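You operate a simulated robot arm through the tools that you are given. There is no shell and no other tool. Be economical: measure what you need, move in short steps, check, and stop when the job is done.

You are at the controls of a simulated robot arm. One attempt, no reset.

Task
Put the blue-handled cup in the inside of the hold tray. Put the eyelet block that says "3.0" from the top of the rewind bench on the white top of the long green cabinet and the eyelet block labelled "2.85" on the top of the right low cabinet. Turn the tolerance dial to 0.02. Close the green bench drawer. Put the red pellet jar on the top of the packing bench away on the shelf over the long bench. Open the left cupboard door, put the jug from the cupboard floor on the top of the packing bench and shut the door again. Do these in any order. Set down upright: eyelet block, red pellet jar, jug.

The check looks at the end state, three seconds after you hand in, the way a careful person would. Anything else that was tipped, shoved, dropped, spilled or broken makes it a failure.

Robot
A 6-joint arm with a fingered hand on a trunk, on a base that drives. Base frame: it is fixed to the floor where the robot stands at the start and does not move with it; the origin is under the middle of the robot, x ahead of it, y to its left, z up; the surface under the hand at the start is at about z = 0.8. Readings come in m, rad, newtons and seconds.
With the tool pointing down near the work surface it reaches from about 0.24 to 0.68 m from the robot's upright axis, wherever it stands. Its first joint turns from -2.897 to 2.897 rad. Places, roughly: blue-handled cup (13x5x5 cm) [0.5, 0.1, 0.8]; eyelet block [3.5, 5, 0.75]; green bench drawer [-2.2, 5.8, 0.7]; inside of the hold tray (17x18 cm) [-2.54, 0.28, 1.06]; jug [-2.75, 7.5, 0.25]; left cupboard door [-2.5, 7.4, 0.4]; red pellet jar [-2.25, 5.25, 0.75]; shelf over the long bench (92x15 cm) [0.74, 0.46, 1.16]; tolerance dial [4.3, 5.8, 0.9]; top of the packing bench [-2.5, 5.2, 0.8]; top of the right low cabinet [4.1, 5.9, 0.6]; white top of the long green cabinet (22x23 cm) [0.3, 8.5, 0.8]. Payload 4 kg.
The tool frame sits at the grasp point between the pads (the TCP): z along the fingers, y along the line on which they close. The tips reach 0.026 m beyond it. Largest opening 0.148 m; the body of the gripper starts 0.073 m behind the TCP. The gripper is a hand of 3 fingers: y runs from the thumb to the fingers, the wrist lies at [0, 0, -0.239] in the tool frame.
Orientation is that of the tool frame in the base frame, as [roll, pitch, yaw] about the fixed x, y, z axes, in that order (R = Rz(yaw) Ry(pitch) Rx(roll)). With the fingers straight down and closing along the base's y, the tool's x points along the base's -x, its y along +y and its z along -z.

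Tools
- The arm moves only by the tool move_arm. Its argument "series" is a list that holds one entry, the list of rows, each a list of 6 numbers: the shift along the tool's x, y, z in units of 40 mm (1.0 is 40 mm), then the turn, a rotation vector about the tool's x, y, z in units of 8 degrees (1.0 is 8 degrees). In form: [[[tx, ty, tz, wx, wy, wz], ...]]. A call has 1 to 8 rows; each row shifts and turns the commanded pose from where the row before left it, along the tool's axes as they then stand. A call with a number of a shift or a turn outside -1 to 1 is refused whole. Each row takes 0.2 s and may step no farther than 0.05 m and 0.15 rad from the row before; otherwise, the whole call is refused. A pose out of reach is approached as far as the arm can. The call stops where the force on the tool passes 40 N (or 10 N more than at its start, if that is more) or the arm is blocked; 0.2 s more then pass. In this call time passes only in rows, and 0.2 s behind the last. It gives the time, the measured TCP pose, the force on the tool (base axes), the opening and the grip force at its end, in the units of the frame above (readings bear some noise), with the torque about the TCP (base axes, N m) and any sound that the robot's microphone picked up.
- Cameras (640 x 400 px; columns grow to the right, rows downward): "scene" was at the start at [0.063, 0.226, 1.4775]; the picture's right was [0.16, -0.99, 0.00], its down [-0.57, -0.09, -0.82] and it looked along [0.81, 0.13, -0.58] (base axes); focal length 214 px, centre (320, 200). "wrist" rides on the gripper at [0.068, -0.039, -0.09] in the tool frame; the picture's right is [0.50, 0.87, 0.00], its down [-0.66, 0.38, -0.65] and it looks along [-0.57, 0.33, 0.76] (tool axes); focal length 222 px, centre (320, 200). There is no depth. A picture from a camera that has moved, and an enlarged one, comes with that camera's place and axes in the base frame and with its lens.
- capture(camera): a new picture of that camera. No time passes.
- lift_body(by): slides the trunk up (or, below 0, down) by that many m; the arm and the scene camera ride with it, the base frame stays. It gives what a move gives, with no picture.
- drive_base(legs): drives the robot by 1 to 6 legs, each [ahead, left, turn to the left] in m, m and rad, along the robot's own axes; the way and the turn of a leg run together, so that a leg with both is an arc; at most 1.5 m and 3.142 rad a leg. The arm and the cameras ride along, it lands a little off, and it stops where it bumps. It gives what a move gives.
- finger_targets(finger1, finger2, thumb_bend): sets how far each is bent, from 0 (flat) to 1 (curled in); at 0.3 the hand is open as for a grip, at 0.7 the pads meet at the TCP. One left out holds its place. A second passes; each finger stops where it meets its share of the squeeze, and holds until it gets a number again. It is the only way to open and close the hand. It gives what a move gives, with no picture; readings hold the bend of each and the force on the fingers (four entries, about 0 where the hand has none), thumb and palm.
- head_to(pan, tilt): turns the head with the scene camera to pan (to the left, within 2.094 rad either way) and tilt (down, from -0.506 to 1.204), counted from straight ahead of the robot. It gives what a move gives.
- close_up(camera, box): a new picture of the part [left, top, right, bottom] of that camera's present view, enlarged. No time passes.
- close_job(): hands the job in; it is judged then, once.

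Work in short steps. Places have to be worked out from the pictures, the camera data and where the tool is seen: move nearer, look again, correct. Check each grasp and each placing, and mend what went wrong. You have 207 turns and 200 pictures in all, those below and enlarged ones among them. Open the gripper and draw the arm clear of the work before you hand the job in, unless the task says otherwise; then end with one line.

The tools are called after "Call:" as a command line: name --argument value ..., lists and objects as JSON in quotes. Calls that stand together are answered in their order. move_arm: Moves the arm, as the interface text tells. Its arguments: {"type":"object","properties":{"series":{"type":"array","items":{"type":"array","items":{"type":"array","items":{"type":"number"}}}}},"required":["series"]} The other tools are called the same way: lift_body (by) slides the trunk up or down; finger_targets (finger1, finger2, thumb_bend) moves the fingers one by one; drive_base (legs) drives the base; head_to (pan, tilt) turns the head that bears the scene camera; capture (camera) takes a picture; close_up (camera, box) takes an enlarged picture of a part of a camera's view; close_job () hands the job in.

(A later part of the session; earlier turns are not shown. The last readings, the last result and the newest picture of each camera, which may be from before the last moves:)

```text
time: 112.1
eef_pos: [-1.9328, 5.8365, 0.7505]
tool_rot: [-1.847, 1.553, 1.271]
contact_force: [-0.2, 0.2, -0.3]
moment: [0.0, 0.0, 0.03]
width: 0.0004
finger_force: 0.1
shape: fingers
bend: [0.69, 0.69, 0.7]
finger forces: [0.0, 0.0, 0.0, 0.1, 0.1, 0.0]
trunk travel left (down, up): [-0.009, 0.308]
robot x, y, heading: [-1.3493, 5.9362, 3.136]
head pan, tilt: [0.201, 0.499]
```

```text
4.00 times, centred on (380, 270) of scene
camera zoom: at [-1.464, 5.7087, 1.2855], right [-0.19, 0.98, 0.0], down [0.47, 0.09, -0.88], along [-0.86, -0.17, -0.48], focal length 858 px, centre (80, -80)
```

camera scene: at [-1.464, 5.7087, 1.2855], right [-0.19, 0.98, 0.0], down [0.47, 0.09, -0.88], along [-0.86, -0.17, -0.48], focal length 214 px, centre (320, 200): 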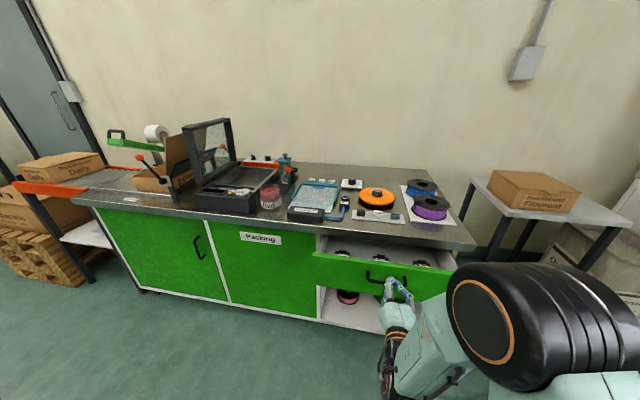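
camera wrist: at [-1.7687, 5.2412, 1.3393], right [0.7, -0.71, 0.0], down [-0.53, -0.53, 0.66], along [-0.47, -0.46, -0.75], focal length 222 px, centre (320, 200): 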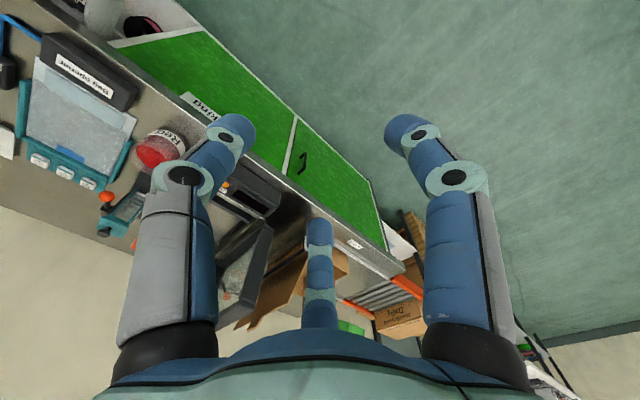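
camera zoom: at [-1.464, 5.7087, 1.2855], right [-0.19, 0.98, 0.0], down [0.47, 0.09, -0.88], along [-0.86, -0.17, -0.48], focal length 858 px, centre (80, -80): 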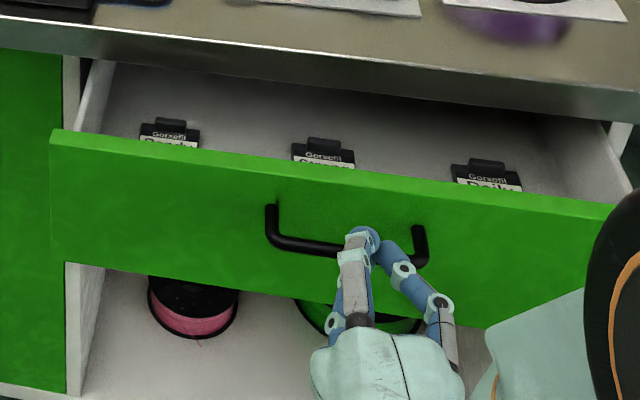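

The fist tip is 5 cm in front of the drawer face, just above the handle. I'm pushing forward along the tool axis.

Call:
move_arm --series '[[[-0.1, 0, 0.6, 0, 0, 0], [0, 0, 0.6, 0, 0, 0], [0, 0, 0.6, 0, 0, 0]]]'

Call:
close_up --camera "scene" --box '[300, 220, 460, 320]'

```text
time: 112.9
eef_pos: [-2.0042, 5.8317, 0.7569]
tool_rot: [-1.946, 1.552, 1.162]
contact_force: [0.3, 0.7, -0.3]
moment: [-0.05, -0.02, 0.01]
width: 0.0002
finger_force: 0.1
shape: fingers
bend: [0.7, 0.69, 0.7]
finger forces: [0.1, 0.0, 0.0, 0.0, 0.0, 0.0]
out of reach, approached as far as the arm can: row 3
trunk travel left (down, up): [-0.009, 0.308]
robot x, y, heading: [-1.3471, 5.9342, 3.137]
head pan, tilt: [0.201, 0.499]
```

```text
4.00 times, centred on (380, 270) of scene
camera zoom: at [-1.464, 5.7086, 1.2855], right [-0.19, 0.98, 0.0], down [0.47, 0.09, -0.88], along [-0.86, -0.17, -0.48], focal length 858 px, centre (80, -80)
```

zoom: 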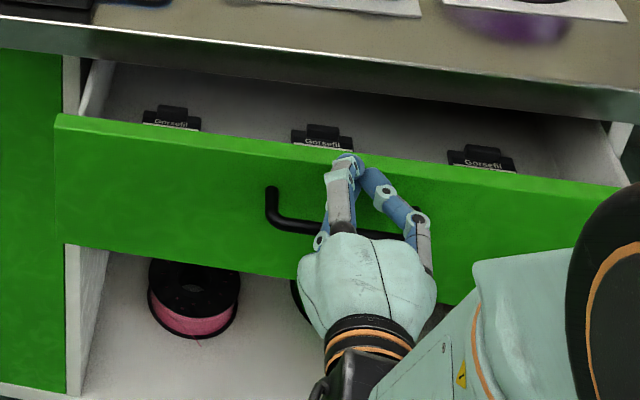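

The drawer is moving. I'm lowering slightly and pushing on with short base drives.

Call:
lift_body --by -0.008

Call:
drive_base --legs '[[0.06, 0, 0]]'

Call:
capture --camera "scene"

```text
time: 113.5
eef_pos: [-2.0036, 5.8312, 0.75]
tool_rot: [-1.802, 1.554, 1.307]
contact_force: [1.2, -0.7, 8.5]
moment: [-0.1, -0.05, 0.02]
width: 0.0
finger_force: 4.1
shape: fingers
bend: [0.7, 0.68, 0.7]
finger forces: [7.8, 0.0, 0.0, 0.1, 0.1, 0.0]
trunk travel left (down, up): [-0.001, 0.316]
robot x, y, heading: [-1.3522, 5.935, 3.129]
head pan, tilt: [0.201, 0.499]
```

```text
time: 114.4
eef_pos: [-2.0647, 5.8314, 0.749]
tool_rot: [-1.982, 1.551, 1.128]
contact_force: [0.6, 0.0, -1.8]
moment: [0.03, 0.0, 0.0]
width: 0.0002
finger_force: 0.0
shape: fingers
bend: [0.7, 0.69, 0.7]
finger forces: [0.1, 0.0, 0.1, 0.0, 0.1, 0.1]
trunk travel left (down, up): [-0.001, 0.316]
robot x, y, heading: [-1.4098, 5.9326, 3.136]
head pan, tilt: [0.201, 0.499]
```

```text
165 pictures are left
camera scene: at [-1.5245, 5.7091, 1.2801], right [-0.19, 0.98, 0.0], down [0.47, 0.09, -0.88], along [-0.86, -0.17, -0.48], focal length 214 px, centre (320, 200)
```

scene: 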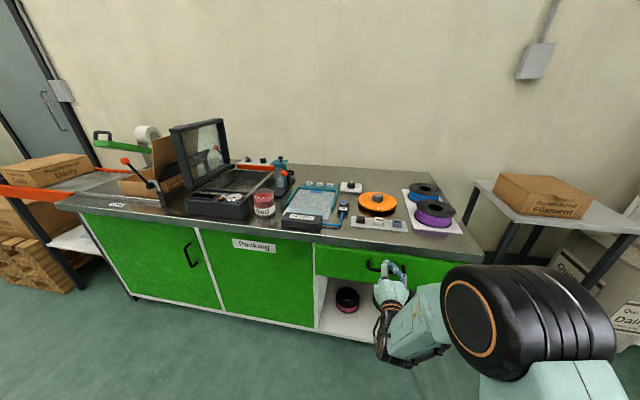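

Call:
drive_base --legs '[[0.04, 0, 0]]'

Call:
close_up --camera "scene" --box '[300, 200, 500, 320]'

```text
time: 115.3
eef_pos: [-2.1038, 5.8308, 0.7477]
tool_rot: [-2.002, 1.552, 1.109]
contact_force: [-0.5, -0.1, -0.7]
moment: [0.01, -0.03, 0.02]
width: 0.0
finger_force: 0.0
shape: fingers
bend: [0.7, 0.7, 0.7]
finger forces: [0.1, 0.0, 0.0, 0.0, 0.1, 0.1]
trunk travel left (down, up): [-0.001, 0.316]
robot x, y, heading: [-1.4496, 5.9348, 3.138]
head pan, tilt: [0.201, 0.499]
```

```text
3.20 times, centred on (400, 260) of scene
camera zoom: at [-1.564, 5.7094, 1.2801], right [-0.19, 0.98, 0.0], down [0.47, 0.09, -0.88], along [-0.86, -0.17, -0.48], focal length 686 px, centre (64, 8)
```

zoom: 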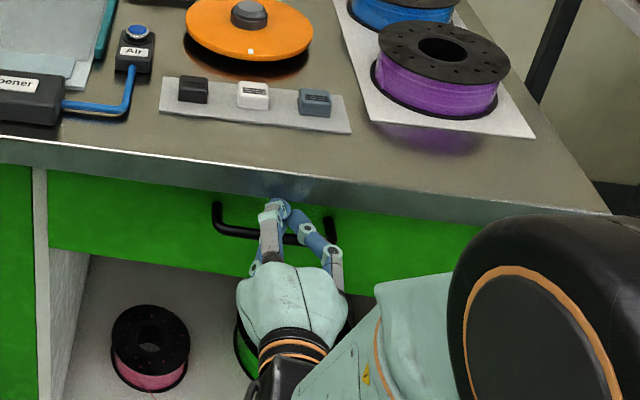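

The face is now nearly flush. I'm pushing with the arm to feel for the end stop.

Call:
drive_base --legs '[[0.03, 0, 0]]'

Call:
close_up --camera "scene" --box '[240, 200, 440, 320]'

```text
time: 116.2
eef_pos: [-2.1219, 5.8287, 0.7431]
tool_rot: [-2.336, 1.54, 0.778]
contact_force: [18.4, 2.7, -3.2]
moment: [0.03, 0.21, 0.09]
width: 0.0033
finger_force: 18.2
shape: fingers
bend: [0.68, 0.72, 0.68]
finger forces: [18.4, 17.6, 0.0, 0.1, 0.0, 0.0]
trunk travel left (down, up): [-0.001, 0.316]
robot x, y, heading: [-1.4757, 5.9379, 3.137]
head pan, tilt: [0.201, 0.499]
stopped in leg 1: the force on the tool passed its limit at 90 N (the readings are from after the stop); the commanded pose is now the measured one
```

```text
3.20 times, centred on (340, 260) of scene
camera zoom: at [-1.5861, 5.7099, 1.2803], right [-0.19, 0.98, 0.0], down [0.47, 0.09, -0.88], along [-0.86, -0.17, -0.48], focal length 686 px, centre (256, 8)
```

zoom: 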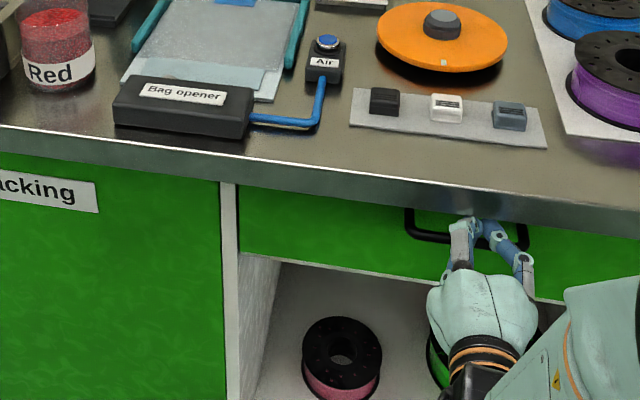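

A hard stop was reached, so the drawer is closed flush. I'm backing straight away and heading to the cupboard around y≈7.4.

Call:
drive_base --legs '[[-0.45, 0, 0], [0, -1.2, 0]]'

Call:
head_to --pan 0 --tilt 0.5

Call:
capture --camera "scene"

```text
time: 129.6
eef_pos: [-1.6257, 7.0852, 0.743]
tool_rot: [-2.307, 1.544, 0.764]
contact_force: [-0.8, -0.6, 0.4]
moment: [0.01, 0.02, -0.03]
width: 0.0005
finger_force: 0.0
shape: fingers
bend: [0.69, 0.7, 0.7]
finger forces: [0.1, 0.0, 0.1, 0.1, 0.0, 0.0]
trunk travel left (down, up): [-0.001, 0.316]
robot x, y, heading: [-0.9717, 7.163, 3.087]
head pan, tilt: [0.201, 0.499]
```

```text
time: 130.4
eef_pos: [-1.6261, 7.0838, 0.7423]
tool_rot: [-2.305, 1.543, 0.766]
contact_force: [-0.3, -0.3, 0.0]
moment: [-0.03, -0.03, 0.0]
width: 0.0005
finger_force: 0.0
shape: fingers
bend: [0.69, 0.7, 0.7]
finger forces: [0.0, 0.1, 0.0, 0.1, 0.1, 0.0]
trunk travel left (down, up): [-0.001, 0.316]
robot x, y, heading: [-0.9702, 7.1615, 3.093]
head pan, tilt: [0.0, 0.499]
```

```text
162 pictures are left
camera scene: at [-1.096, 6.9591, 1.2801], right [0.05, 1.0, 0.0], down [0.48, -0.02, -0.88], along [-0.88, 0.04, -0.48], focal length 214 px, centre (320, 200)
```

scene: 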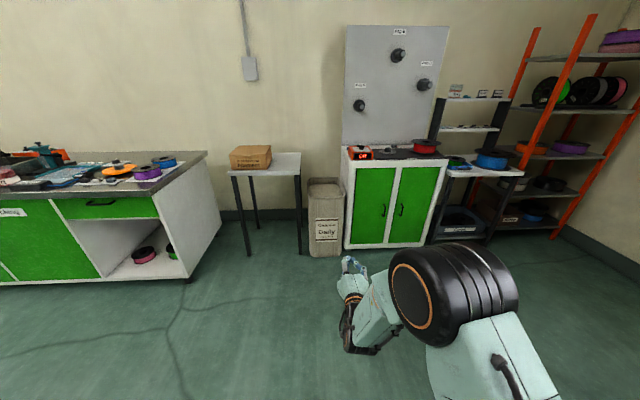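

Call:
close_up --camera "scene" --box '[300, 130, 460, 260]'

Call:
close_up --camera "scene" --box '[0, 130, 220, 290]'

```text
3.08 times, centred on (380, 195) of scene
camera zoom: at [-1.096, 6.9591, 1.2801], right [0.05, 1.0, 0.0], down [0.48, -0.02, -0.88], along [-0.88, 0.04, -0.48], focal length 660 px, centre (135, 215)
```

zoom: 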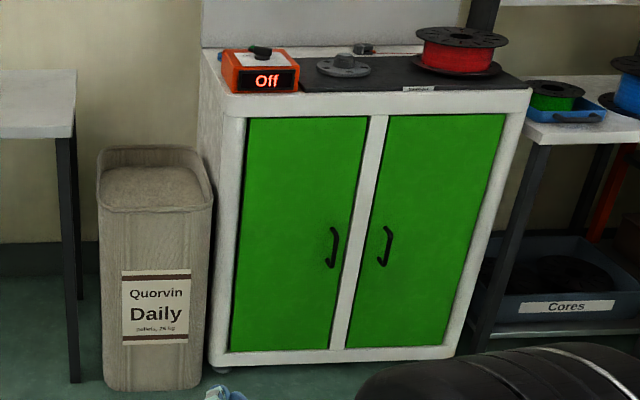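

```text
2.50 times, centred on (110, 210) of scene
camera zoom: at [-1.096, 6.9591, 1.2801], right [0.05, 1.0, 0.0], down [0.48, -0.02, -0.88], along [-0.88, 0.04, -0.48], focal length 536 px, centre (845, 175)
```

zoom: 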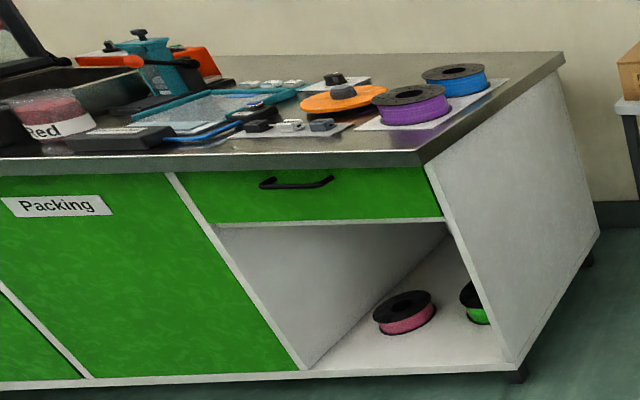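

The left door's handle bar is at about (-2.445, 7.507, 0.443), with the hinge on its left at y≈7.28. I'm lowering the arm to handle height while clear.

Call:
move_arm --series '[[[0.93, 0, 0, 0, 0, 0], [0.93, 0, 0, 0, 0, 0], [0.93, 0, 0, 0, 0, 0], [0.93, 0, 0, 0, 0, 0], [0.93, 0, 0, 0, 0, 0], [0.93, 0, 0, 0, 0, 0], [0.93, 0, 0, 0, 0, 0], [0.93, 0, 0, 0, 0, 0]]]'

Call:
finger_targets --finger1 0.42 --finger2 0.42 --thumb_bend 0.42

Call:
capture --camera "scene"

Call:
capture --camera "wrist"

```text
time: 132.2
eef_pos: [-1.6165, 7.0694, 0.4465]
tool_rot: [-2.309, 1.543, 0.749]
contact_force: [-1.2, -0.5, -0.6]
moment: [-0.01, 0.01, -0.01]
width: 0.0006
finger_force: 0.1
shape: fingers
bend: [0.69, 0.7, 0.7]
finger forces: [0.0, 0.0, 0.0, 0.1, 0.0, 0.1]
out of reach, approached as far as the arm can: row 2, 3, 4, 6, 7
trunk travel left (down, up): [-0.001, 0.316]
robot x, y, heading: [-0.9692, 7.158, 3.086]
head pan, tilt: [0.0, 0.499]
```

```text
time: 133.2
eef_pos: [-1.6153, 7.0698, 0.4465]
tool_rot: [-2.325, 1.541, 0.736]
contact_force: [0.6, 0.7, -0.1]
moment: [-0.02, -0.04, 0.0]
width: 0.0879
finger_force: 0.1
shape: fingers
bend: [0.42, 0.42, 0.42]
finger forces: [0.0, 0.0, 0.1, 0.1, 0.1, 0.0]
trunk travel left (down, up): [-0.001, 0.316]
robot x, y, heading: [-0.9689, 7.1583, 3.093]
head pan, tilt: [0.0, 0.499]
```

```text
159 pictures are left
camera scene: at [-1.096, 6.9592, 1.2801], right [0.05, 1.0, 0.0], down [0.48, -0.02, -0.88], along [-0.88, 0.04, -0.48], focal length 214 px, centre (320, 200)
```

scene: 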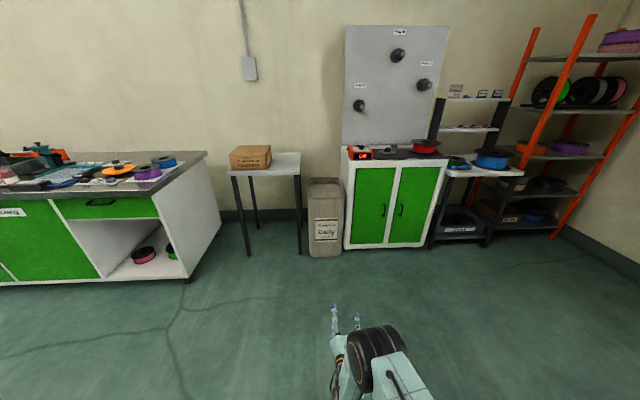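

```text
158 pictures are left
camera wrist: at [-1.5211, 7.1021, 0.3817], right [-0.06, -0.85, -0.52], down [0.61, -0.44, 0.66], along [-0.79, -0.27, 0.54], focal length 222 px, centre (320, 200)
```

wrist: 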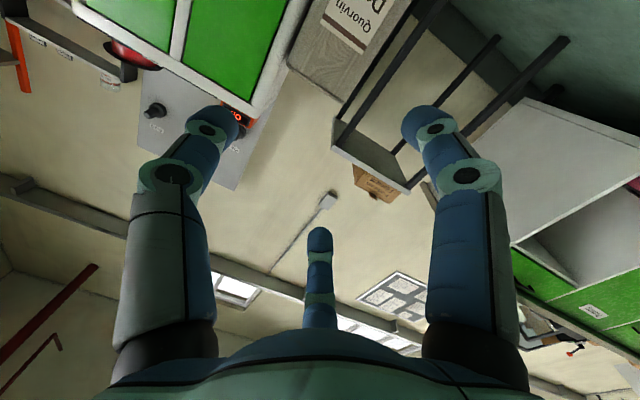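

The arm works at this height. I'm driving toward the cupboard so the open hand faces the left door's handle, stopping short to check.

Call:
drive_base --legs '[[0, -0.44, 0.048], [0.6, 0, 0]]'

Call:
head_to --pan -0.2 --tilt 0.75

Call:
capture --camera "scene"

Call:
capture --camera "wrist"

```text
time: 140.5
eef_pos: [-2.1986, 7.4588, 0.4458]
tool_rot: [-2.325, 1.542, 0.801]
contact_force: [-0.5, 0.4, -1.0]
moment: [0.03, 0.0, 0.03]
width: 0.0879
finger_force: 0.0
shape: fingers
bend: [0.42, 0.42, 0.42]
finger forces: [0.0, 0.0, 0.1, 0.0, 0.1, 0.1]
trunk travel left (down, up): [-0.001, 0.316]
robot x, y, heading: [-1.5622, 7.5892, -3.125]
head pan, tilt: [0.0, 0.499]
```

```text
time: 141.3
eef_pos: [-2.199, 7.4595, 0.4464]
tool_rot: [-2.324, 1.54, 0.804]
contact_force: [0.5, 0.4, 0.2]
moment: [0.01, 0.01, -0.02]
width: 0.0879
finger_force: 0.2
shape: fingers
bend: [0.42, 0.42, 0.42]
finger forces: [0.0, 0.0, 0.0, 0.0, 0.1, 0.0]
trunk travel left (down, up): [-0.001, 0.316]
robot x, y, heading: [-1.5614, 7.5878, -3.125]
head pan, tilt: [-0.201, 0.75]
```

```text
157 pictures are left
camera scene: at [-1.6626, 7.3985, 1.2582], right [0.18, 0.98, 0.0], down [0.67, -0.13, -0.73], along [-0.72, 0.13, -0.68], focal length 214 px, centre (320, 200)
```

scene: 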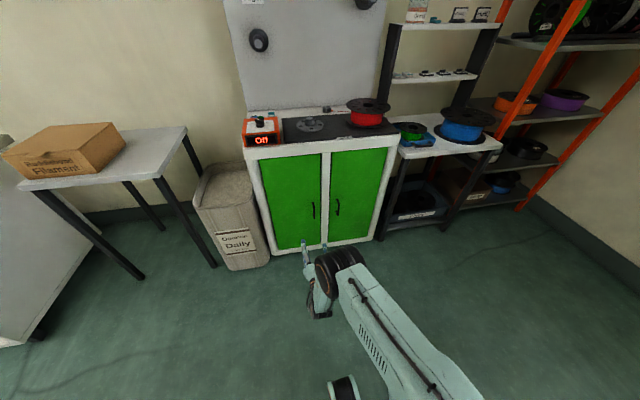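

```text
156 pictures are left
camera wrist: at [-2.106, 7.4964, 0.3817], right [0.0, -0.86, -0.52], down [0.63, -0.4, 0.66], along [-0.77, -0.33, 0.54], focal length 222 px, centre (320, 200)
```

wrist: 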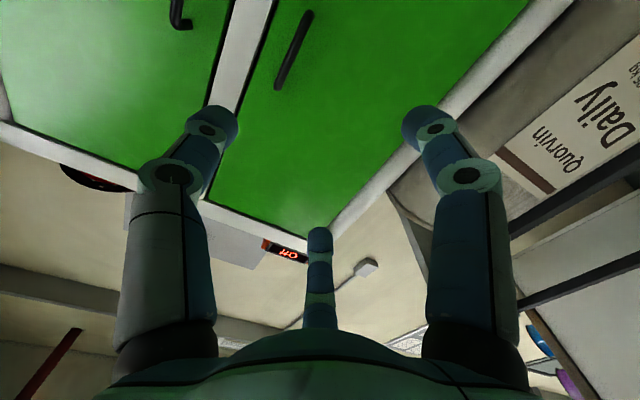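

Triangulating both views puts the handle bar at about (-2.47, 7.509, 0.43). I'm driving most of the way with the hand straddling it.

Call:
drive_base --legs '[[0.0, -0.055, 0], [0.17, 0, 0]]'

Call:
capture --camera "wrist"

Call:
close_up --camera "scene" --box '[260, 170, 400, 270]'

```text
time: 143.6
eef_pos: [-2.376, 7.5072, 0.4465]
tool_rot: [-2.327, 1.541, 0.804]
contact_force: [-0.2, -0.3, -0.1]
moment: [-0.02, -0.01, 0.01]
width: 0.0883
finger_force: 0.0
shape: fingers
bend: [0.42, 0.42, 0.42]
finger forces: [0.1, 0.0, 0.0, 0.1, 0.1, 0.0]
trunk travel left (down, up): [-0.001, 0.316]
robot x, y, heading: [-1.737, 7.6425, -3.121]
head pan, tilt: [-0.201, 0.75]
```

```text
155 pictures are left
camera wrist: at [-2.284, 7.545, 0.3817], right [0.0, -0.86, -0.52], down [0.64, -0.4, 0.66], along [-0.77, -0.33, 0.54], focal length 222 px, centre (320, 200)
```

wrist: 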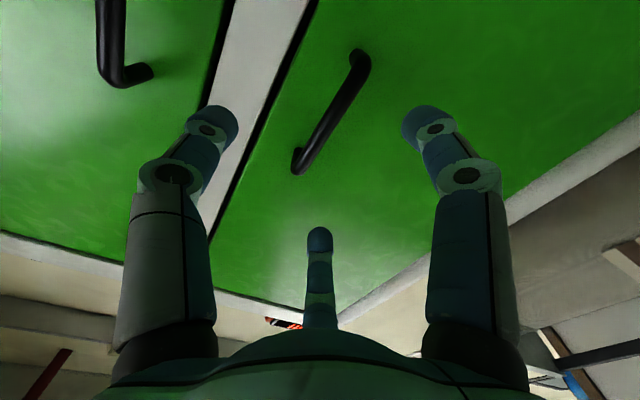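

```text
4.00 times, centred on (330, 220) of scene
camera zoom: at [-1.8401, 7.4495, 1.2581], right [0.18, 0.98, 0.0], down [0.67, -0.12, -0.73], along [-0.72, 0.13, -0.68], focal length 858 px, centre (280, 120)
```

zoom: 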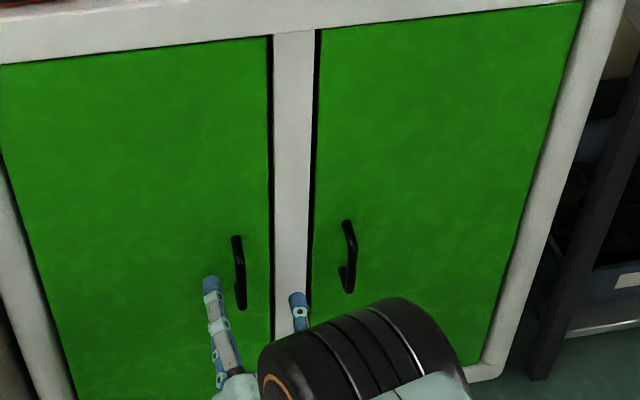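

The bar sits between thumb and fingers. I'm advancing about 8.5 cm and slightly down, then will close.

Call:
move_arm --series '[[[0.2, 0, 0.7, 0, 0, 0], [0.2, 0, 0.7, 0, 0, 0], [0, 0, 0.7, 0, 0, 0]]]'

Call:
capture --camera "wrist"

```text
time: 144.3
eef_pos: [-2.4418, 7.5023, 0.4191]
tool_rot: [-2.496, 1.528, 0.625]
contact_force: [17.8, 2.1, 0.2]
moment: [-0.12, 0.99, 0.58]
width: 0.0881
finger_force: 8.8
shape: fingers
bend: [0.42, 0.39, 0.42]
finger forces: [0.0, 17.4, 0.0, 0.0, 0.1, 0.1]
out of reach, approached as far as the arm can: row 3
trunk travel left (down, up): [-0.001, 0.316]
robot x, y, heading: [-1.7383, 7.6416, -3.119]
head pan, tilt: [-0.201, 0.75]
stopped in row 3: the force on the tool passed its limit at 71 N (the readings are from after the stop); the commanded pose is now the measured one
```

```text
153 pictures are left
camera wrist: at [-2.3494, 7.5402, 0.3552], right [0.0, -0.85, -0.52], down [0.62, -0.41, 0.67], along [-0.78, -0.33, 0.53], focal length 222 px, centre (320, 200)
```

wrist: 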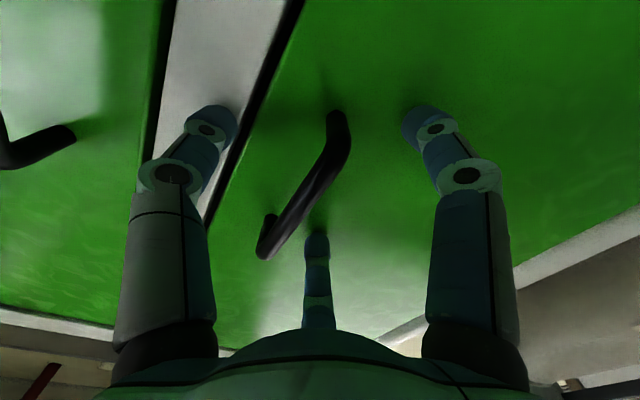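

Fingertips just touched the door face, and the bar is right at the grasp point. I'm closing on it.

Call:
finger_targets --finger1 0.7 --finger2 0.7 --thumb_bend 0.7

Call:
capture --camera "wrist"

```text
time: 145.3
eef_pos: [-2.443, 7.5011, 0.4205]
tool_rot: [-2.462, 1.53, 0.662]
contact_force: [23.0, -1.4, 5.9]
moment: [-0.03, 1.37, 0.83]
width: 0.0011
finger_force: 12.1
shape: fingers
bend: [0.7, 0.37, 0.69]
finger forces: [0.0, 23.2, 0.1, 0.0, 1.9, 0.0]
trunk travel left (down, up): [-0.001, 0.316]
robot x, y, heading: [-1.7391, 7.6408, -3.118]
head pan, tilt: [-0.201, 0.75]
```

```text
152 pictures are left
camera wrist: at [-2.3506, 7.5401, 0.357], right [0.0, -0.85, -0.52], down [0.63, -0.41, 0.67], along [-0.78, -0.33, 0.53], focal length 222 px, centre (320, 200)
```

wrist: 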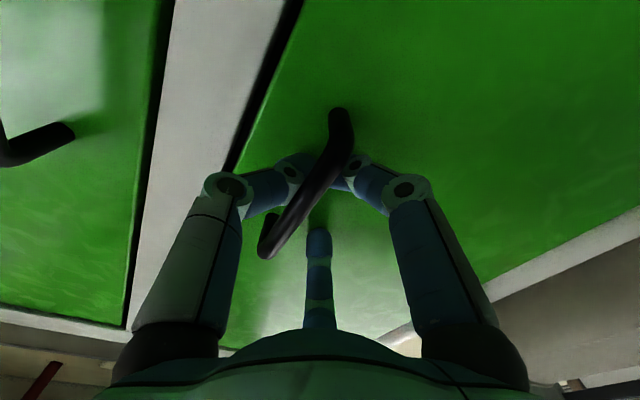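

Thumb and one finger have hooked behind the bar, while finger 2 only presses the door. I'll relax finger 2 and pull along the door's arc.

Call:
finger_targets --finger2 0.3

Call:
move_arm --series '[[[0, 0.1, -0.5, 0, 0, 0], [0, 0.12, -0.5, 0, 0, 0], [0, 0.17, -0.45, 0, 0, 0], [0, 0.2, -0.45, 0, 0, 0]]]'

Call:
capture --camera "wrist"

Call:
capture --camera "scene"

```text
time: 146.3
eef_pos: [-2.4439, 7.502, 0.4204]
tool_rot: [-2.486, 1.53, 0.636]
contact_force: [-0.7, 1.6, -0.6]
moment: [0.0, 0.0, 0.01]
width: 0.0005
finger_force: 0.5
shape: fingers
bend: [0.7, 0.3, 0.7]
finger forces: [0.0, 0.0, 0.0, 0.0, 1.4, 0.0]
trunk travel left (down, up): [-0.001, 0.316]
robot x, y, heading: [-1.7409, 7.64, -3.121]
head pan, tilt: [-0.201, 0.75]
```

```text
time: 147.3
eef_pos: [-2.37, 7.4768, 0.4218]
tool_rot: [-2.482, 1.531, 0.64]
contact_force: [0.2, -0.4, 0.3]
moment: [0.0, 0.03, 0.02]
width: 0.0
finger_force: 0.0
shape: fingers
bend: [0.7, 0.3, 0.7]
finger forces: [0.0, 0.0, 0.0, 0.0, 0.1, 0.0]
trunk travel left (down, up): [-0.001, 0.316]
robot x, y, heading: [-1.7402, 7.6424, -3.126]
head pan, tilt: [-0.201, 0.75]
```

```text
151 pictures are left
camera wrist: at [-2.2763, 7.515, 0.3581], right [0.0, -0.85, -0.52], down [0.63, -0.41, 0.67], along [-0.78, -0.33, 0.53], focal length 222 px, centre (320, 200)
```

wrist: 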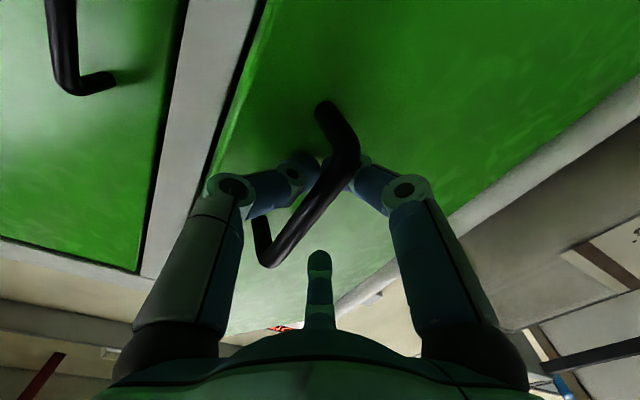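

```text
150 pictures are left
camera scene: at [-1.8396, 7.4494, 1.2581], right [0.18, 0.98, 0.0], down [0.67, -0.12, -0.73], along [-0.72, 0.13, -0.68], focal length 214 px, centre (320, 200)
```

scene: 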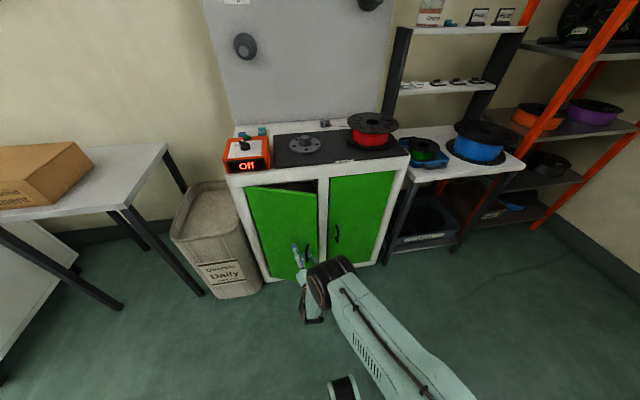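

The door is swinging open. I'm continuing along the arc.

Call:
move_arm --series '[[[0, 0.25, -0.43, 0.3, 0, 0], [0, 0.28, -0.4, 0.3, 0, 0], [0, 0.32, -0.37, 0.3, 0, 0], [0, 0.36, -0.35, 0.3, 0, 0], [0, 0.38, -0.3, 0.3, 0, 0], [0, 0.4, -0.28, 0.3, 0, 0]]]'

Call:
capture --camera "wrist"

Call:
capture --camera "scene"

```text
time: 148.7
eef_pos: [-2.2946, 7.3871, 0.4225]
tool_rot: [-2.232, 1.529, 0.637]
contact_force: [-0.1, -0.8, 0.6]
moment: [0.02, -0.01, 0.01]
width: 0.0
finger_force: 0.0
shape: fingers
bend: [0.7, 0.3, 0.7]
finger forces: [0.1, 0.0, 0.0, 0.0, 0.1, 0.0]
trunk travel left (down, up): [-0.001, 0.316]
robot x, y, heading: [-1.7372, 7.6403, -3.118]
head pan, tilt: [-0.201, 0.75]
```

```text
149 pictures are left
camera wrist: at [-2.1956, 7.402, 0.358], right [-0.22, -0.82, -0.53], down [0.51, -0.56, 0.66], along [-0.83, -0.13, 0.54], focal length 222 px, centre (320, 200)
```

wrist: 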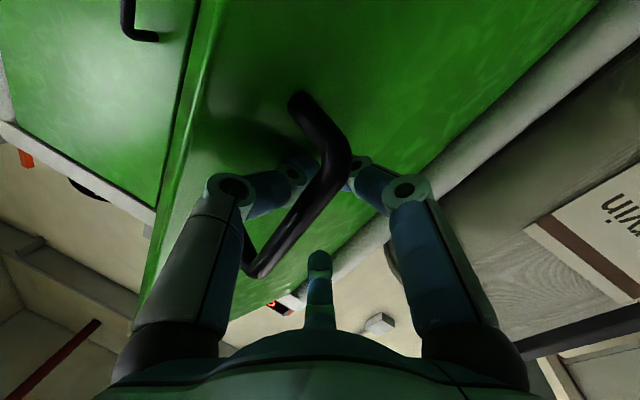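

```text
148 pictures are left
camera scene: at [-1.8396, 7.4494, 1.2581], right [0.18, 0.98, 0.0], down [0.67, -0.12, -0.73], along [-0.72, 0.13, -0.68], focal length 214 px, centre (320, 200)
```

scene: 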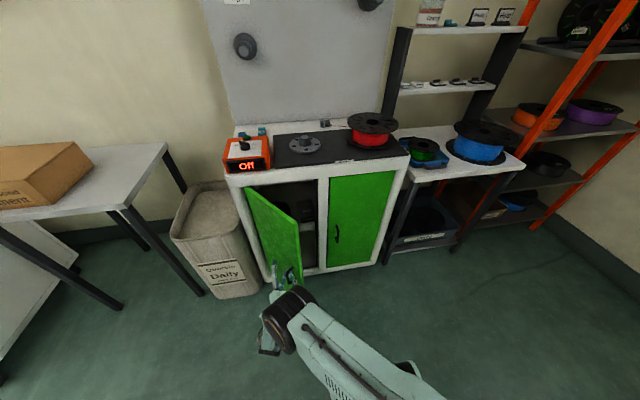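

The door is about 55° open. I'm continuing the arc toward 85°.

Call:
move_arm --series '[[[0, 0.54, -0.43, 0.3, 0, 0], [0, 0.68, -0.4, 0.3, 0, 0], [0, 0.73, -0.31, 0.3, 0, 0], [0, 0.67, -0.15, 0.3, 0, 0]]]'

Call:
capture --camera "wrist"

Call:
capture --camera "scene"

```text
time: 149.7
eef_pos: [-2.2783, 7.273, 0.4196]
tool_rot: [-2.068, 1.53, 0.631]
contact_force: [0.5, -0.6, -0.3]
moment: [0.03, 0.01, 0.0]
width: 0.0
finger_force: 0.2
shape: fingers
bend: [0.7, 0.3, 0.7]
finger forces: [0.0, 0.0, 0.0, 0.0, 0.3, 0.0]
trunk travel left (down, up): [-0.001, 0.316]
robot x, y, heading: [-1.7443, 7.6427, -3.117]
head pan, tilt: [-0.201, 0.75]
```

```text
147 pictures are left
camera wrist: at [-2.1782, 7.2712, 0.3553], right [-0.35, -0.77, -0.53], down [0.41, -0.64, 0.65], along [-0.84, 0.01, 0.54], focal length 222 px, centre (320, 200)
```

wrist: 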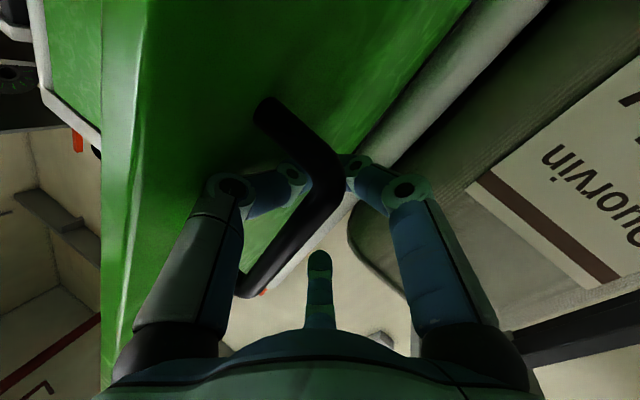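

```text
146 pictures are left
camera scene: at [-1.8397, 7.4494, 1.2581], right [0.18, 0.98, 0.0], down [0.67, -0.12, -0.73], along [-0.72, 0.13, -0.68], focal length 214 px, centre (320, 200)
```

scene: 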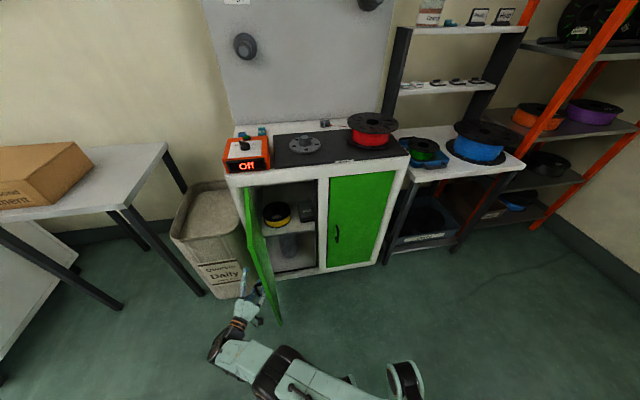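

The door is open about 80–85°. Next I'll look inside the cupboard.

Call:
close_up --camera "scene" --box '[230, 180, 350, 280]'

```text
4.00 times, centred on (290, 230) of scene
camera zoom: at [-1.8397, 7.4494, 1.2581], right [0.18, 0.98, 0.0], down [0.67, -0.12, -0.73], along [-0.72, 0.13, -0.68], focal length 858 px, centre (440, 80)
```

zoom: 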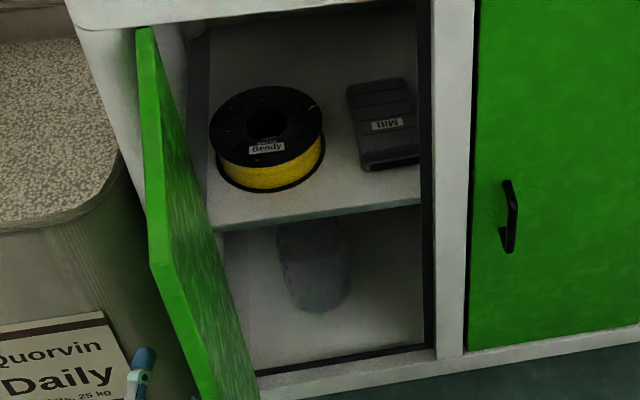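

The jug stands on the cupboard floor below the middle shelf. I'm releasing the handle and withdrawing along the tool axis.

Call:
finger_targets --finger1 0.35 --thumb_bend 0.55

Call:
move_arm --series '[[[0, 0.0, -0.7, 0, 0, 0], [0, 0, -1, 0, 0, 0], [0, 0, -1, 0, 0, 0]]]'

Call:
capture --camera "scene"

Call:
capture --camera "wrist"

```text
time: 150.7
eef_pos: [-2.2796, 7.2755, 0.4205]
tool_rot: [-2.067, 1.53, 0.638]
contact_force: [-0.4, -1.4, -0.3]
moment: [-0.02, -0.04, -0.01]
width: 0.0794
finger_force: 1.2
shape: fingers
bend: [0.35, 0.3, 0.55]
finger forces: [0.0, 0.1, 0.0, 0.0, 1.6, 0.0]
trunk travel left (down, up): [-0.001, 0.316]
robot x, y, heading: [-1.7377, 7.6448, -3.113]
head pan, tilt: [-0.201, 0.75]
```

```text
time: 151.5
eef_pos: [-2.1819, 7.2255, 0.4187]
tool_rot: [-2.073, 1.531, 0.633]
contact_force: [0.3, 0.2, 0.0]
moment: [-0.02, -0.03, -0.03]
width: 0.0802
finger_force: 0.0
shape: fingers
bend: [0.35, 0.3, 0.55]
finger forces: [0.1, 0.1, 0.1, 0.0, 0.0, 0.1]
trunk travel left (down, up): [-0.001, 0.316]
robot x, y, heading: [-1.7367, 7.6459, -3.125]
head pan, tilt: [-0.201, 0.75]
```

```text
144 pictures are left
camera scene: at [-1.8397, 7.4495, 1.2582], right [0.18, 0.98, 0.0], down [0.67, -0.12, -0.73], along [-0.72, 0.13, -0.68], focal length 214 px, centre (320, 200)
```

scene: 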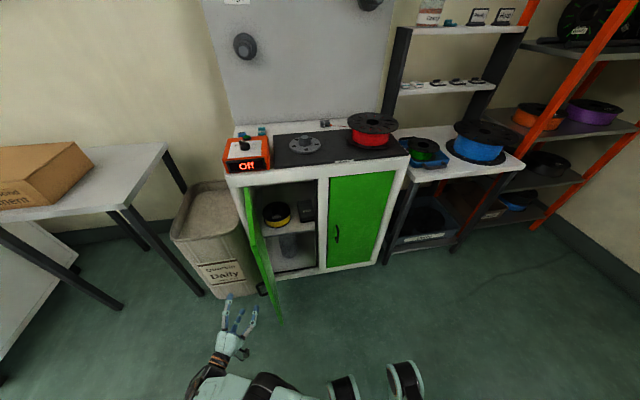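

```text
143 pictures are left
camera wrist: at [-2.0821, 7.2229, 0.3551], right [-0.35, -0.77, -0.53], down [0.41, -0.64, 0.65], along [-0.84, 0.01, 0.54], focal length 222 px, centre (320, 200)
```

wrist: 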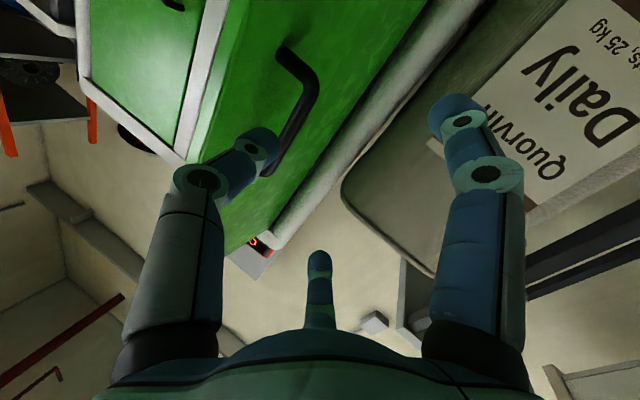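

The hand is released. I'm backing away from the door and returning the arm to its straight posture.

Call:
drive_base --legs '[[-0.35, 0, 0]]'

Call:
move_arm --series '[[[0, -0.7, 0, -0.75, 0, 0], [0, -0.7, 0, -0.75, 0, 0], [0, -0.8, 0, -0.75, 0, 0], [0.7, -0.8, 0, -0.75, 0, 0], [0.9, -0.7, 0, 0, 0, 0], [1, -0.5, 0, 0, 0, 0], [1, -0.5, 0, 0, 0, 0]]]'

Call:
capture --camera "wrist"

Call:
capture --camera "scene"

```text
time: 153.8
eef_pos: [-1.8389, 7.2366, 0.4198]
tool_rot: [-2.068, 1.531, 0.621]
contact_force: [0.5, -0.3, -1.1]
moment: [-0.01, 0.01, -0.01]
width: 0.0804
finger_force: 0.0
shape: fingers
bend: [0.35, 0.3, 0.55]
finger forces: [0.0, 0.0, 0.1, 0.0, 0.0, 0.1]
trunk travel left (down, up): [-0.001, 0.316]
robot x, y, heading: [-1.394, 7.6484, -3.125]
head pan, tilt: [-0.201, 0.75]
```

```text
time: 155.4
eef_pos: [-1.8004, 7.4208, 0.2795]
tool_rot: [-2.492, 1.531, 0.619]
contact_force: [-0.1, 0.4, 0.5]
moment: [0.0, 0.04, 0.02]
width: 0.0801
finger_force: 0.0
shape: fingers
bend: [0.35, 0.3, 0.55]
finger forces: [0.0, 0.0, 0.0, 0.0, 0.0, 0.1]
trunk travel left (down, up): [-0.001, 0.316]
robot x, y, heading: [-1.3895, 7.6448, -3.136]
head pan, tilt: [-0.201, 0.75]
```

```text
142 pictures are left
camera wrist: at [-1.7062, 7.4582, 0.2162], right [-0.01, -0.85, -0.52], down [0.62, -0.41, 0.67], along [-0.78, -0.32, 0.53], focal length 222 px, centre (320, 200)
```

wrist: 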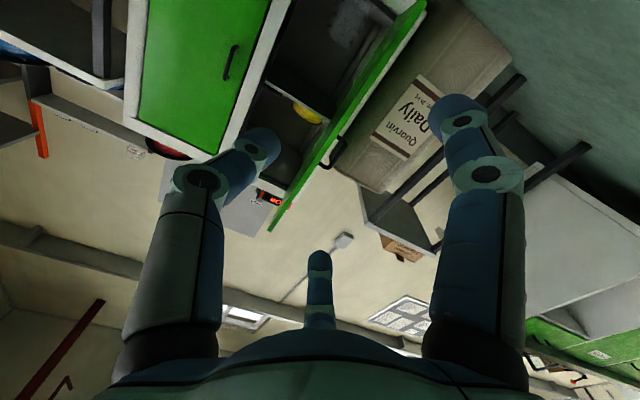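

```text
141 pictures are left
camera scene: at [-1.4929, 7.4559, 1.2582], right [0.19, 0.98, 0.0], down [0.67, -0.13, -0.73], along [-0.72, 0.14, -0.68], focal length 214 px, centre (320, 200)
```

scene: 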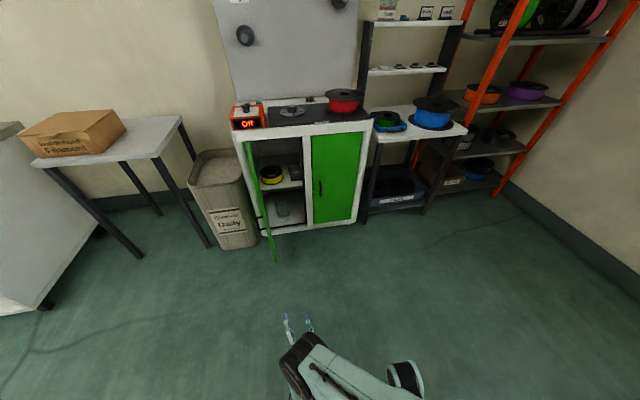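

Call:
close_up --camera "scene" --box '[230, 140, 330, 240]'

Call:
close_up --camera "wrist" --box '[230, 0, 430, 200]'

```text
4.00 times, centred on (280, 190) of scene
camera zoom: at [-1.4929, 7.4559, 1.2582], right [0.19, 0.98, 0.0], down [0.67, -0.13, -0.73], along [-0.72, 0.14, -0.68], focal length 858 px, centre (480, 240)
```

zoom: 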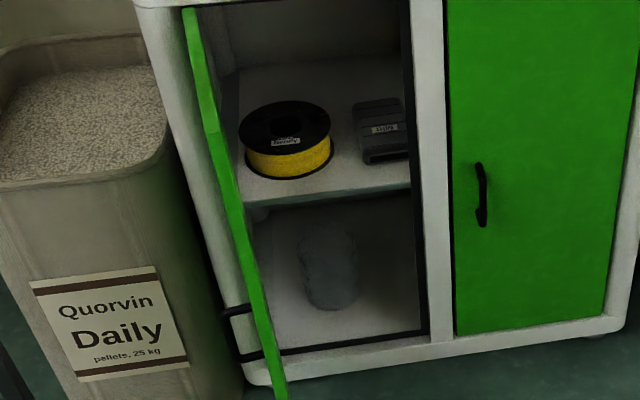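

```text
2.00 times, centred on (330, 100) of wrist
camera zoom: at [-1.7062, 7.4582, 0.2162], right [-0.01, -0.85, -0.52], down [0.62, -0.41, 0.67], along [-0.78, -0.32, 0.53], focal length 444 px, centre (300, 400)
```

zoom: 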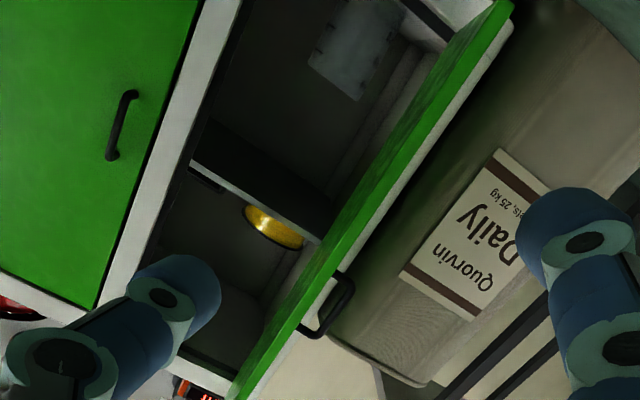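

The jug is about 10 cm across and 13 cm tall, centred near (-2.63, 7.395), with its base at z≈0.11. To pinch it with two fingers, thumb up and the camera looking down, I'll roll the hand 90° and tilt it about 35° down, out here in free space.

Call:
move_arm --series '[[[-0.5, 0, 0, 0, 0, -0.9375], [-0.5, 0, 0, 0, 0, -0.9375], [0, 0, 0, 0, 0, -0.9375], [0, 0, 0, 0, 0, -0.9375], [0, 0, 0, 0, 0, -0.9375], [0, 0, 0, 0, 0, -0.9375], [0, 0, 0, 0, 0, -0.9375], [0, 0, 0, 0, 0, -0.9375]]]'

Call:
move_arm --series '[[[0, 0, 0, 0, 0, -0.9375], [0, 0, 0, 0, 0, -0.9375], [0, 0, 0, 0, 0, -0.9375], [0, 0, 0, 0, 0, -0.9375], [0, 0, 0, -0.9, 0, 0], [0, 0, 0, -0.9, 0, 0], [0, 0, 0, -0.9, 0, 0], [0, 0, 0, -0.9, 0, 0]]]'

Call:
finger_targets --finger1 0.3 --finger2 0.3 --thumb_bend 0.1

Call:
capture --camera "wrist"

Call:
capture --camera "scene"

```text
time: 157.2
eef_pos: [-1.7995, 7.4204, 0.3213]
tool_rot: [-1.609, 0.496, 1.518]
contact_force: [-0.7, -0.2, -0.4]
moment: [-0.04, 0.0, 0.01]
width: 0.0801
finger_force: 0.1
shape: fingers
bend: [0.35, 0.3, 0.55]
finger forces: [0.0, 0.0, 0.0, 0.0, 0.1, 0.1]
trunk travel left (down, up): [-0.001, 0.316]
robot x, y, heading: [-1.3875, 7.6445, -3.134]
head pan, tilt: [-0.201, 0.75]
```

```text
time: 159.0
eef_pos: [-1.7994, 7.4192, 0.3206]
tool_rot: [-2.108, -0.026, 1.539]
contact_force: [-0.1, -0.3, 0.1]
moment: [-0.02, -0.03, 0.01]
width: 0.0803
finger_force: 0.0
shape: fingers
bend: [0.35, 0.3, 0.55]
finger forces: [0.0, 0.0, 0.1, 0.0, 0.1, 0.0]
trunk travel left (down, up): [-0.001, 0.316]
robot x, y, heading: [-1.3897, 7.6508, -3.131]
head pan, tilt: [-0.201, 0.75]
```

```text
time: 160.0
eef_pos: [-1.7993, 7.4182, 0.3208]
tool_rot: [-2.106, -0.024, 1.54]
contact_force: [0.3, -0.1, 0.1]
moment: [-0.04, 0.02, 0.01]
width: 0.1462
finger_force: 0.0
shape: fingers
bend: [0.3, 0.3, 0.1]
finger forces: [0.0, 0.1, 0.0, 0.0, 0.0, 0.0]
trunk travel left (down, up): [-0.001, 0.316]
robot x, y, heading: [-1.3914, 7.6475, -3.131]
head pan, tilt: [-0.201, 0.75]
```

```text
138 pictures are left
camera wrist: at [-1.74, 7.4812, 0.4019], right [0.46, 0.5, -0.73], down [0.73, -0.68, -0.01], along [-0.5, -0.53, -0.68], focal length 222 px, centre (320, 200)
```

wrist: 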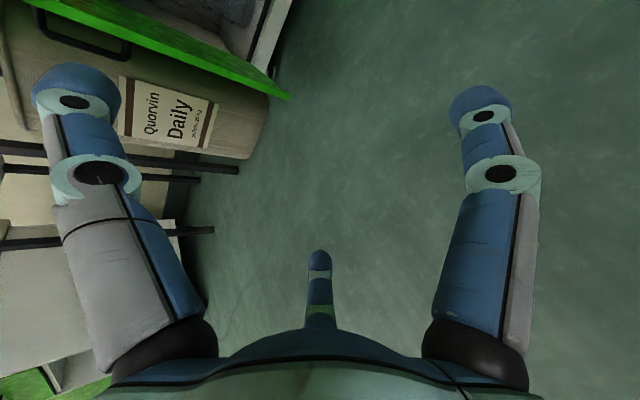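

```text
137 pictures are left
camera scene: at [-1.4929, 7.4559, 1.2581], right [0.19, 0.98, 0.0], down [0.67, -0.13, -0.73], along [-0.72, 0.14, -0.68], focal length 214 px, centre (320, 200)
```

scene: 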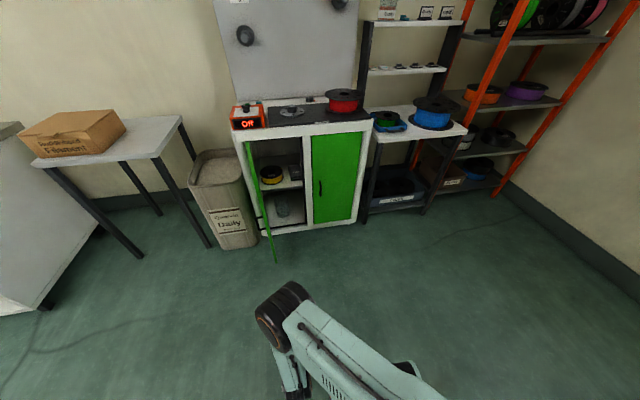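

The hand is posed well. I'll drive forward .4 m so that the hand is in front of the opening and check the door clearance.

Call:
drive_base --legs '[[0.38, -0.02, 0]]'

Call:
finger_targets --finger1 0.38 --finger2 0.38

Call:
capture --camera "wrist"

Call:
capture --camera "scene"

```text
time: 162.4
eef_pos: [-2.1819, 7.4393, 0.3211]
tool_rot: [-2.106, -0.026, 1.533]
contact_force: [0.2, 0.5, 0.0]
moment: [0.01, -0.02, -0.02]
width: 0.1465
finger_force: 0.1
shape: fingers
bend: [0.3, 0.3, 0.1]
finger forces: [0.1, 0.0, 0.0, 0.0, 0.0, 0.0]
trunk travel left (down, up): [-0.001, 0.316]
robot x, y, heading: [-1.7705, 7.6659, -3.14]
head pan, tilt: [-0.201, 0.75]
```

```text
time: 163.4
eef_pos: [-2.1816, 7.4378, 0.3191]
tool_rot: [-2.107, -0.026, 1.535]
contact_force: [0.6, 0.1, 0.6]
moment: [0.0, -0.02, 0.01]
width: 0.136
finger_force: 0.1
shape: fingers
bend: [0.38, 0.38, 0.1]
finger forces: [0.1, 0.0, 0.1, 0.0, 0.1, 0.1]
trunk travel left (down, up): [-0.001, 0.316]
robot x, y, heading: [-1.7692, 7.668, -3.139]
head pan, tilt: [-0.201, 0.75]
```

```text
136 pictures are left
camera wrist: at [-2.1214, 7.5012, 0.4019], right [0.46, 0.5, -0.73], down [0.73, -0.68, -0.01], along [-0.5, -0.53, -0.68], focal length 222 px, centre (320, 200)
```

wrist: 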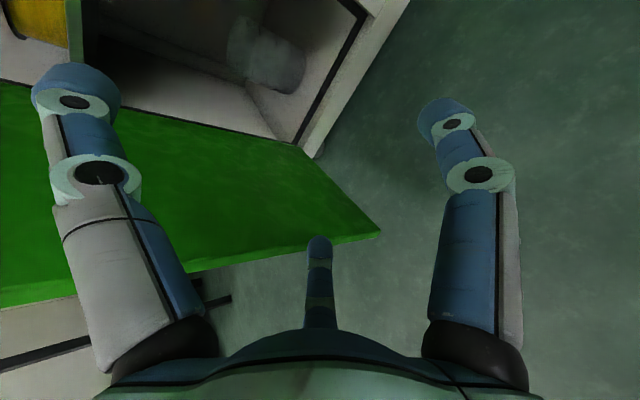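

```text
135 pictures are left
camera scene: at [-1.8745, 7.4746, 1.2581], right [0.2, 0.98, 0.0], down [0.67, -0.13, -0.73], along [-0.72, 0.14, -0.68], focal length 214 px, centre (320, 200)
```

scene: 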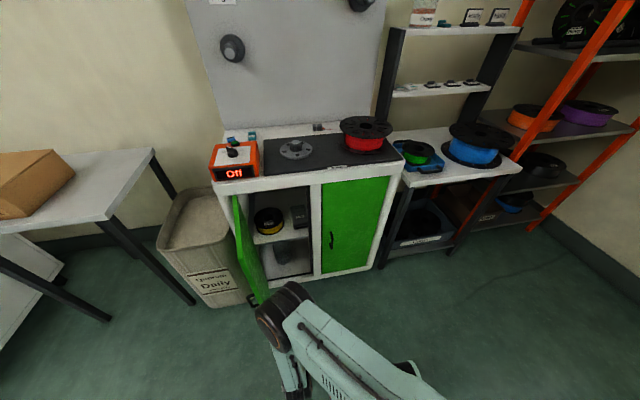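

Call:
close_up --camera "wrist" --box '[180, 0, 400, 160]'

Call:
close_up --camera "scene" --box '[220, 180, 340, 310]'

```text
2.50 times, centred on (290, 80) of wrist
camera zoom: at [-2.1214, 7.5012, 0.4019], right [0.46, 0.5, -0.73], down [0.73, -0.68, -0.01], along [-0.5, -0.53, -0.68], focal length 555 px, centre (395, 500)
```

zoom: 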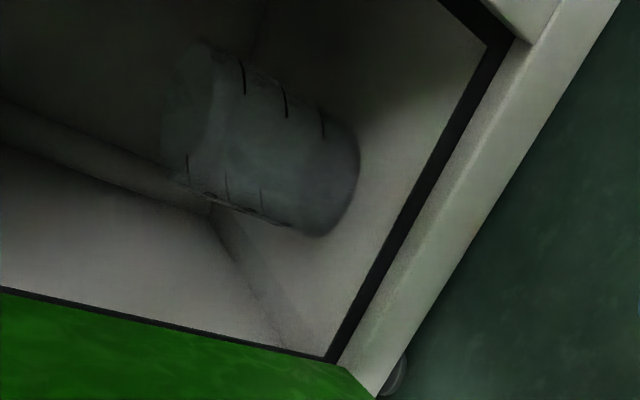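

```text
3.08 times, centred on (280, 245) of scene
camera zoom: at [-1.8745, 7.4746, 1.2581], right [0.2, 0.98, 0.0], down [0.67, -0.13, -0.73], along [-0.72, 0.14, -0.68], focal length 660 px, centre (443, 62)
```

zoom: 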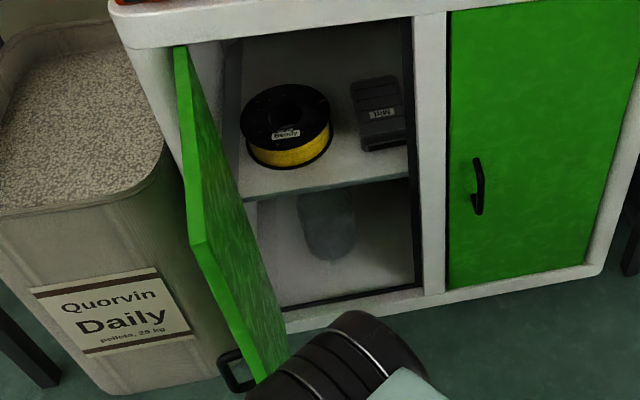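

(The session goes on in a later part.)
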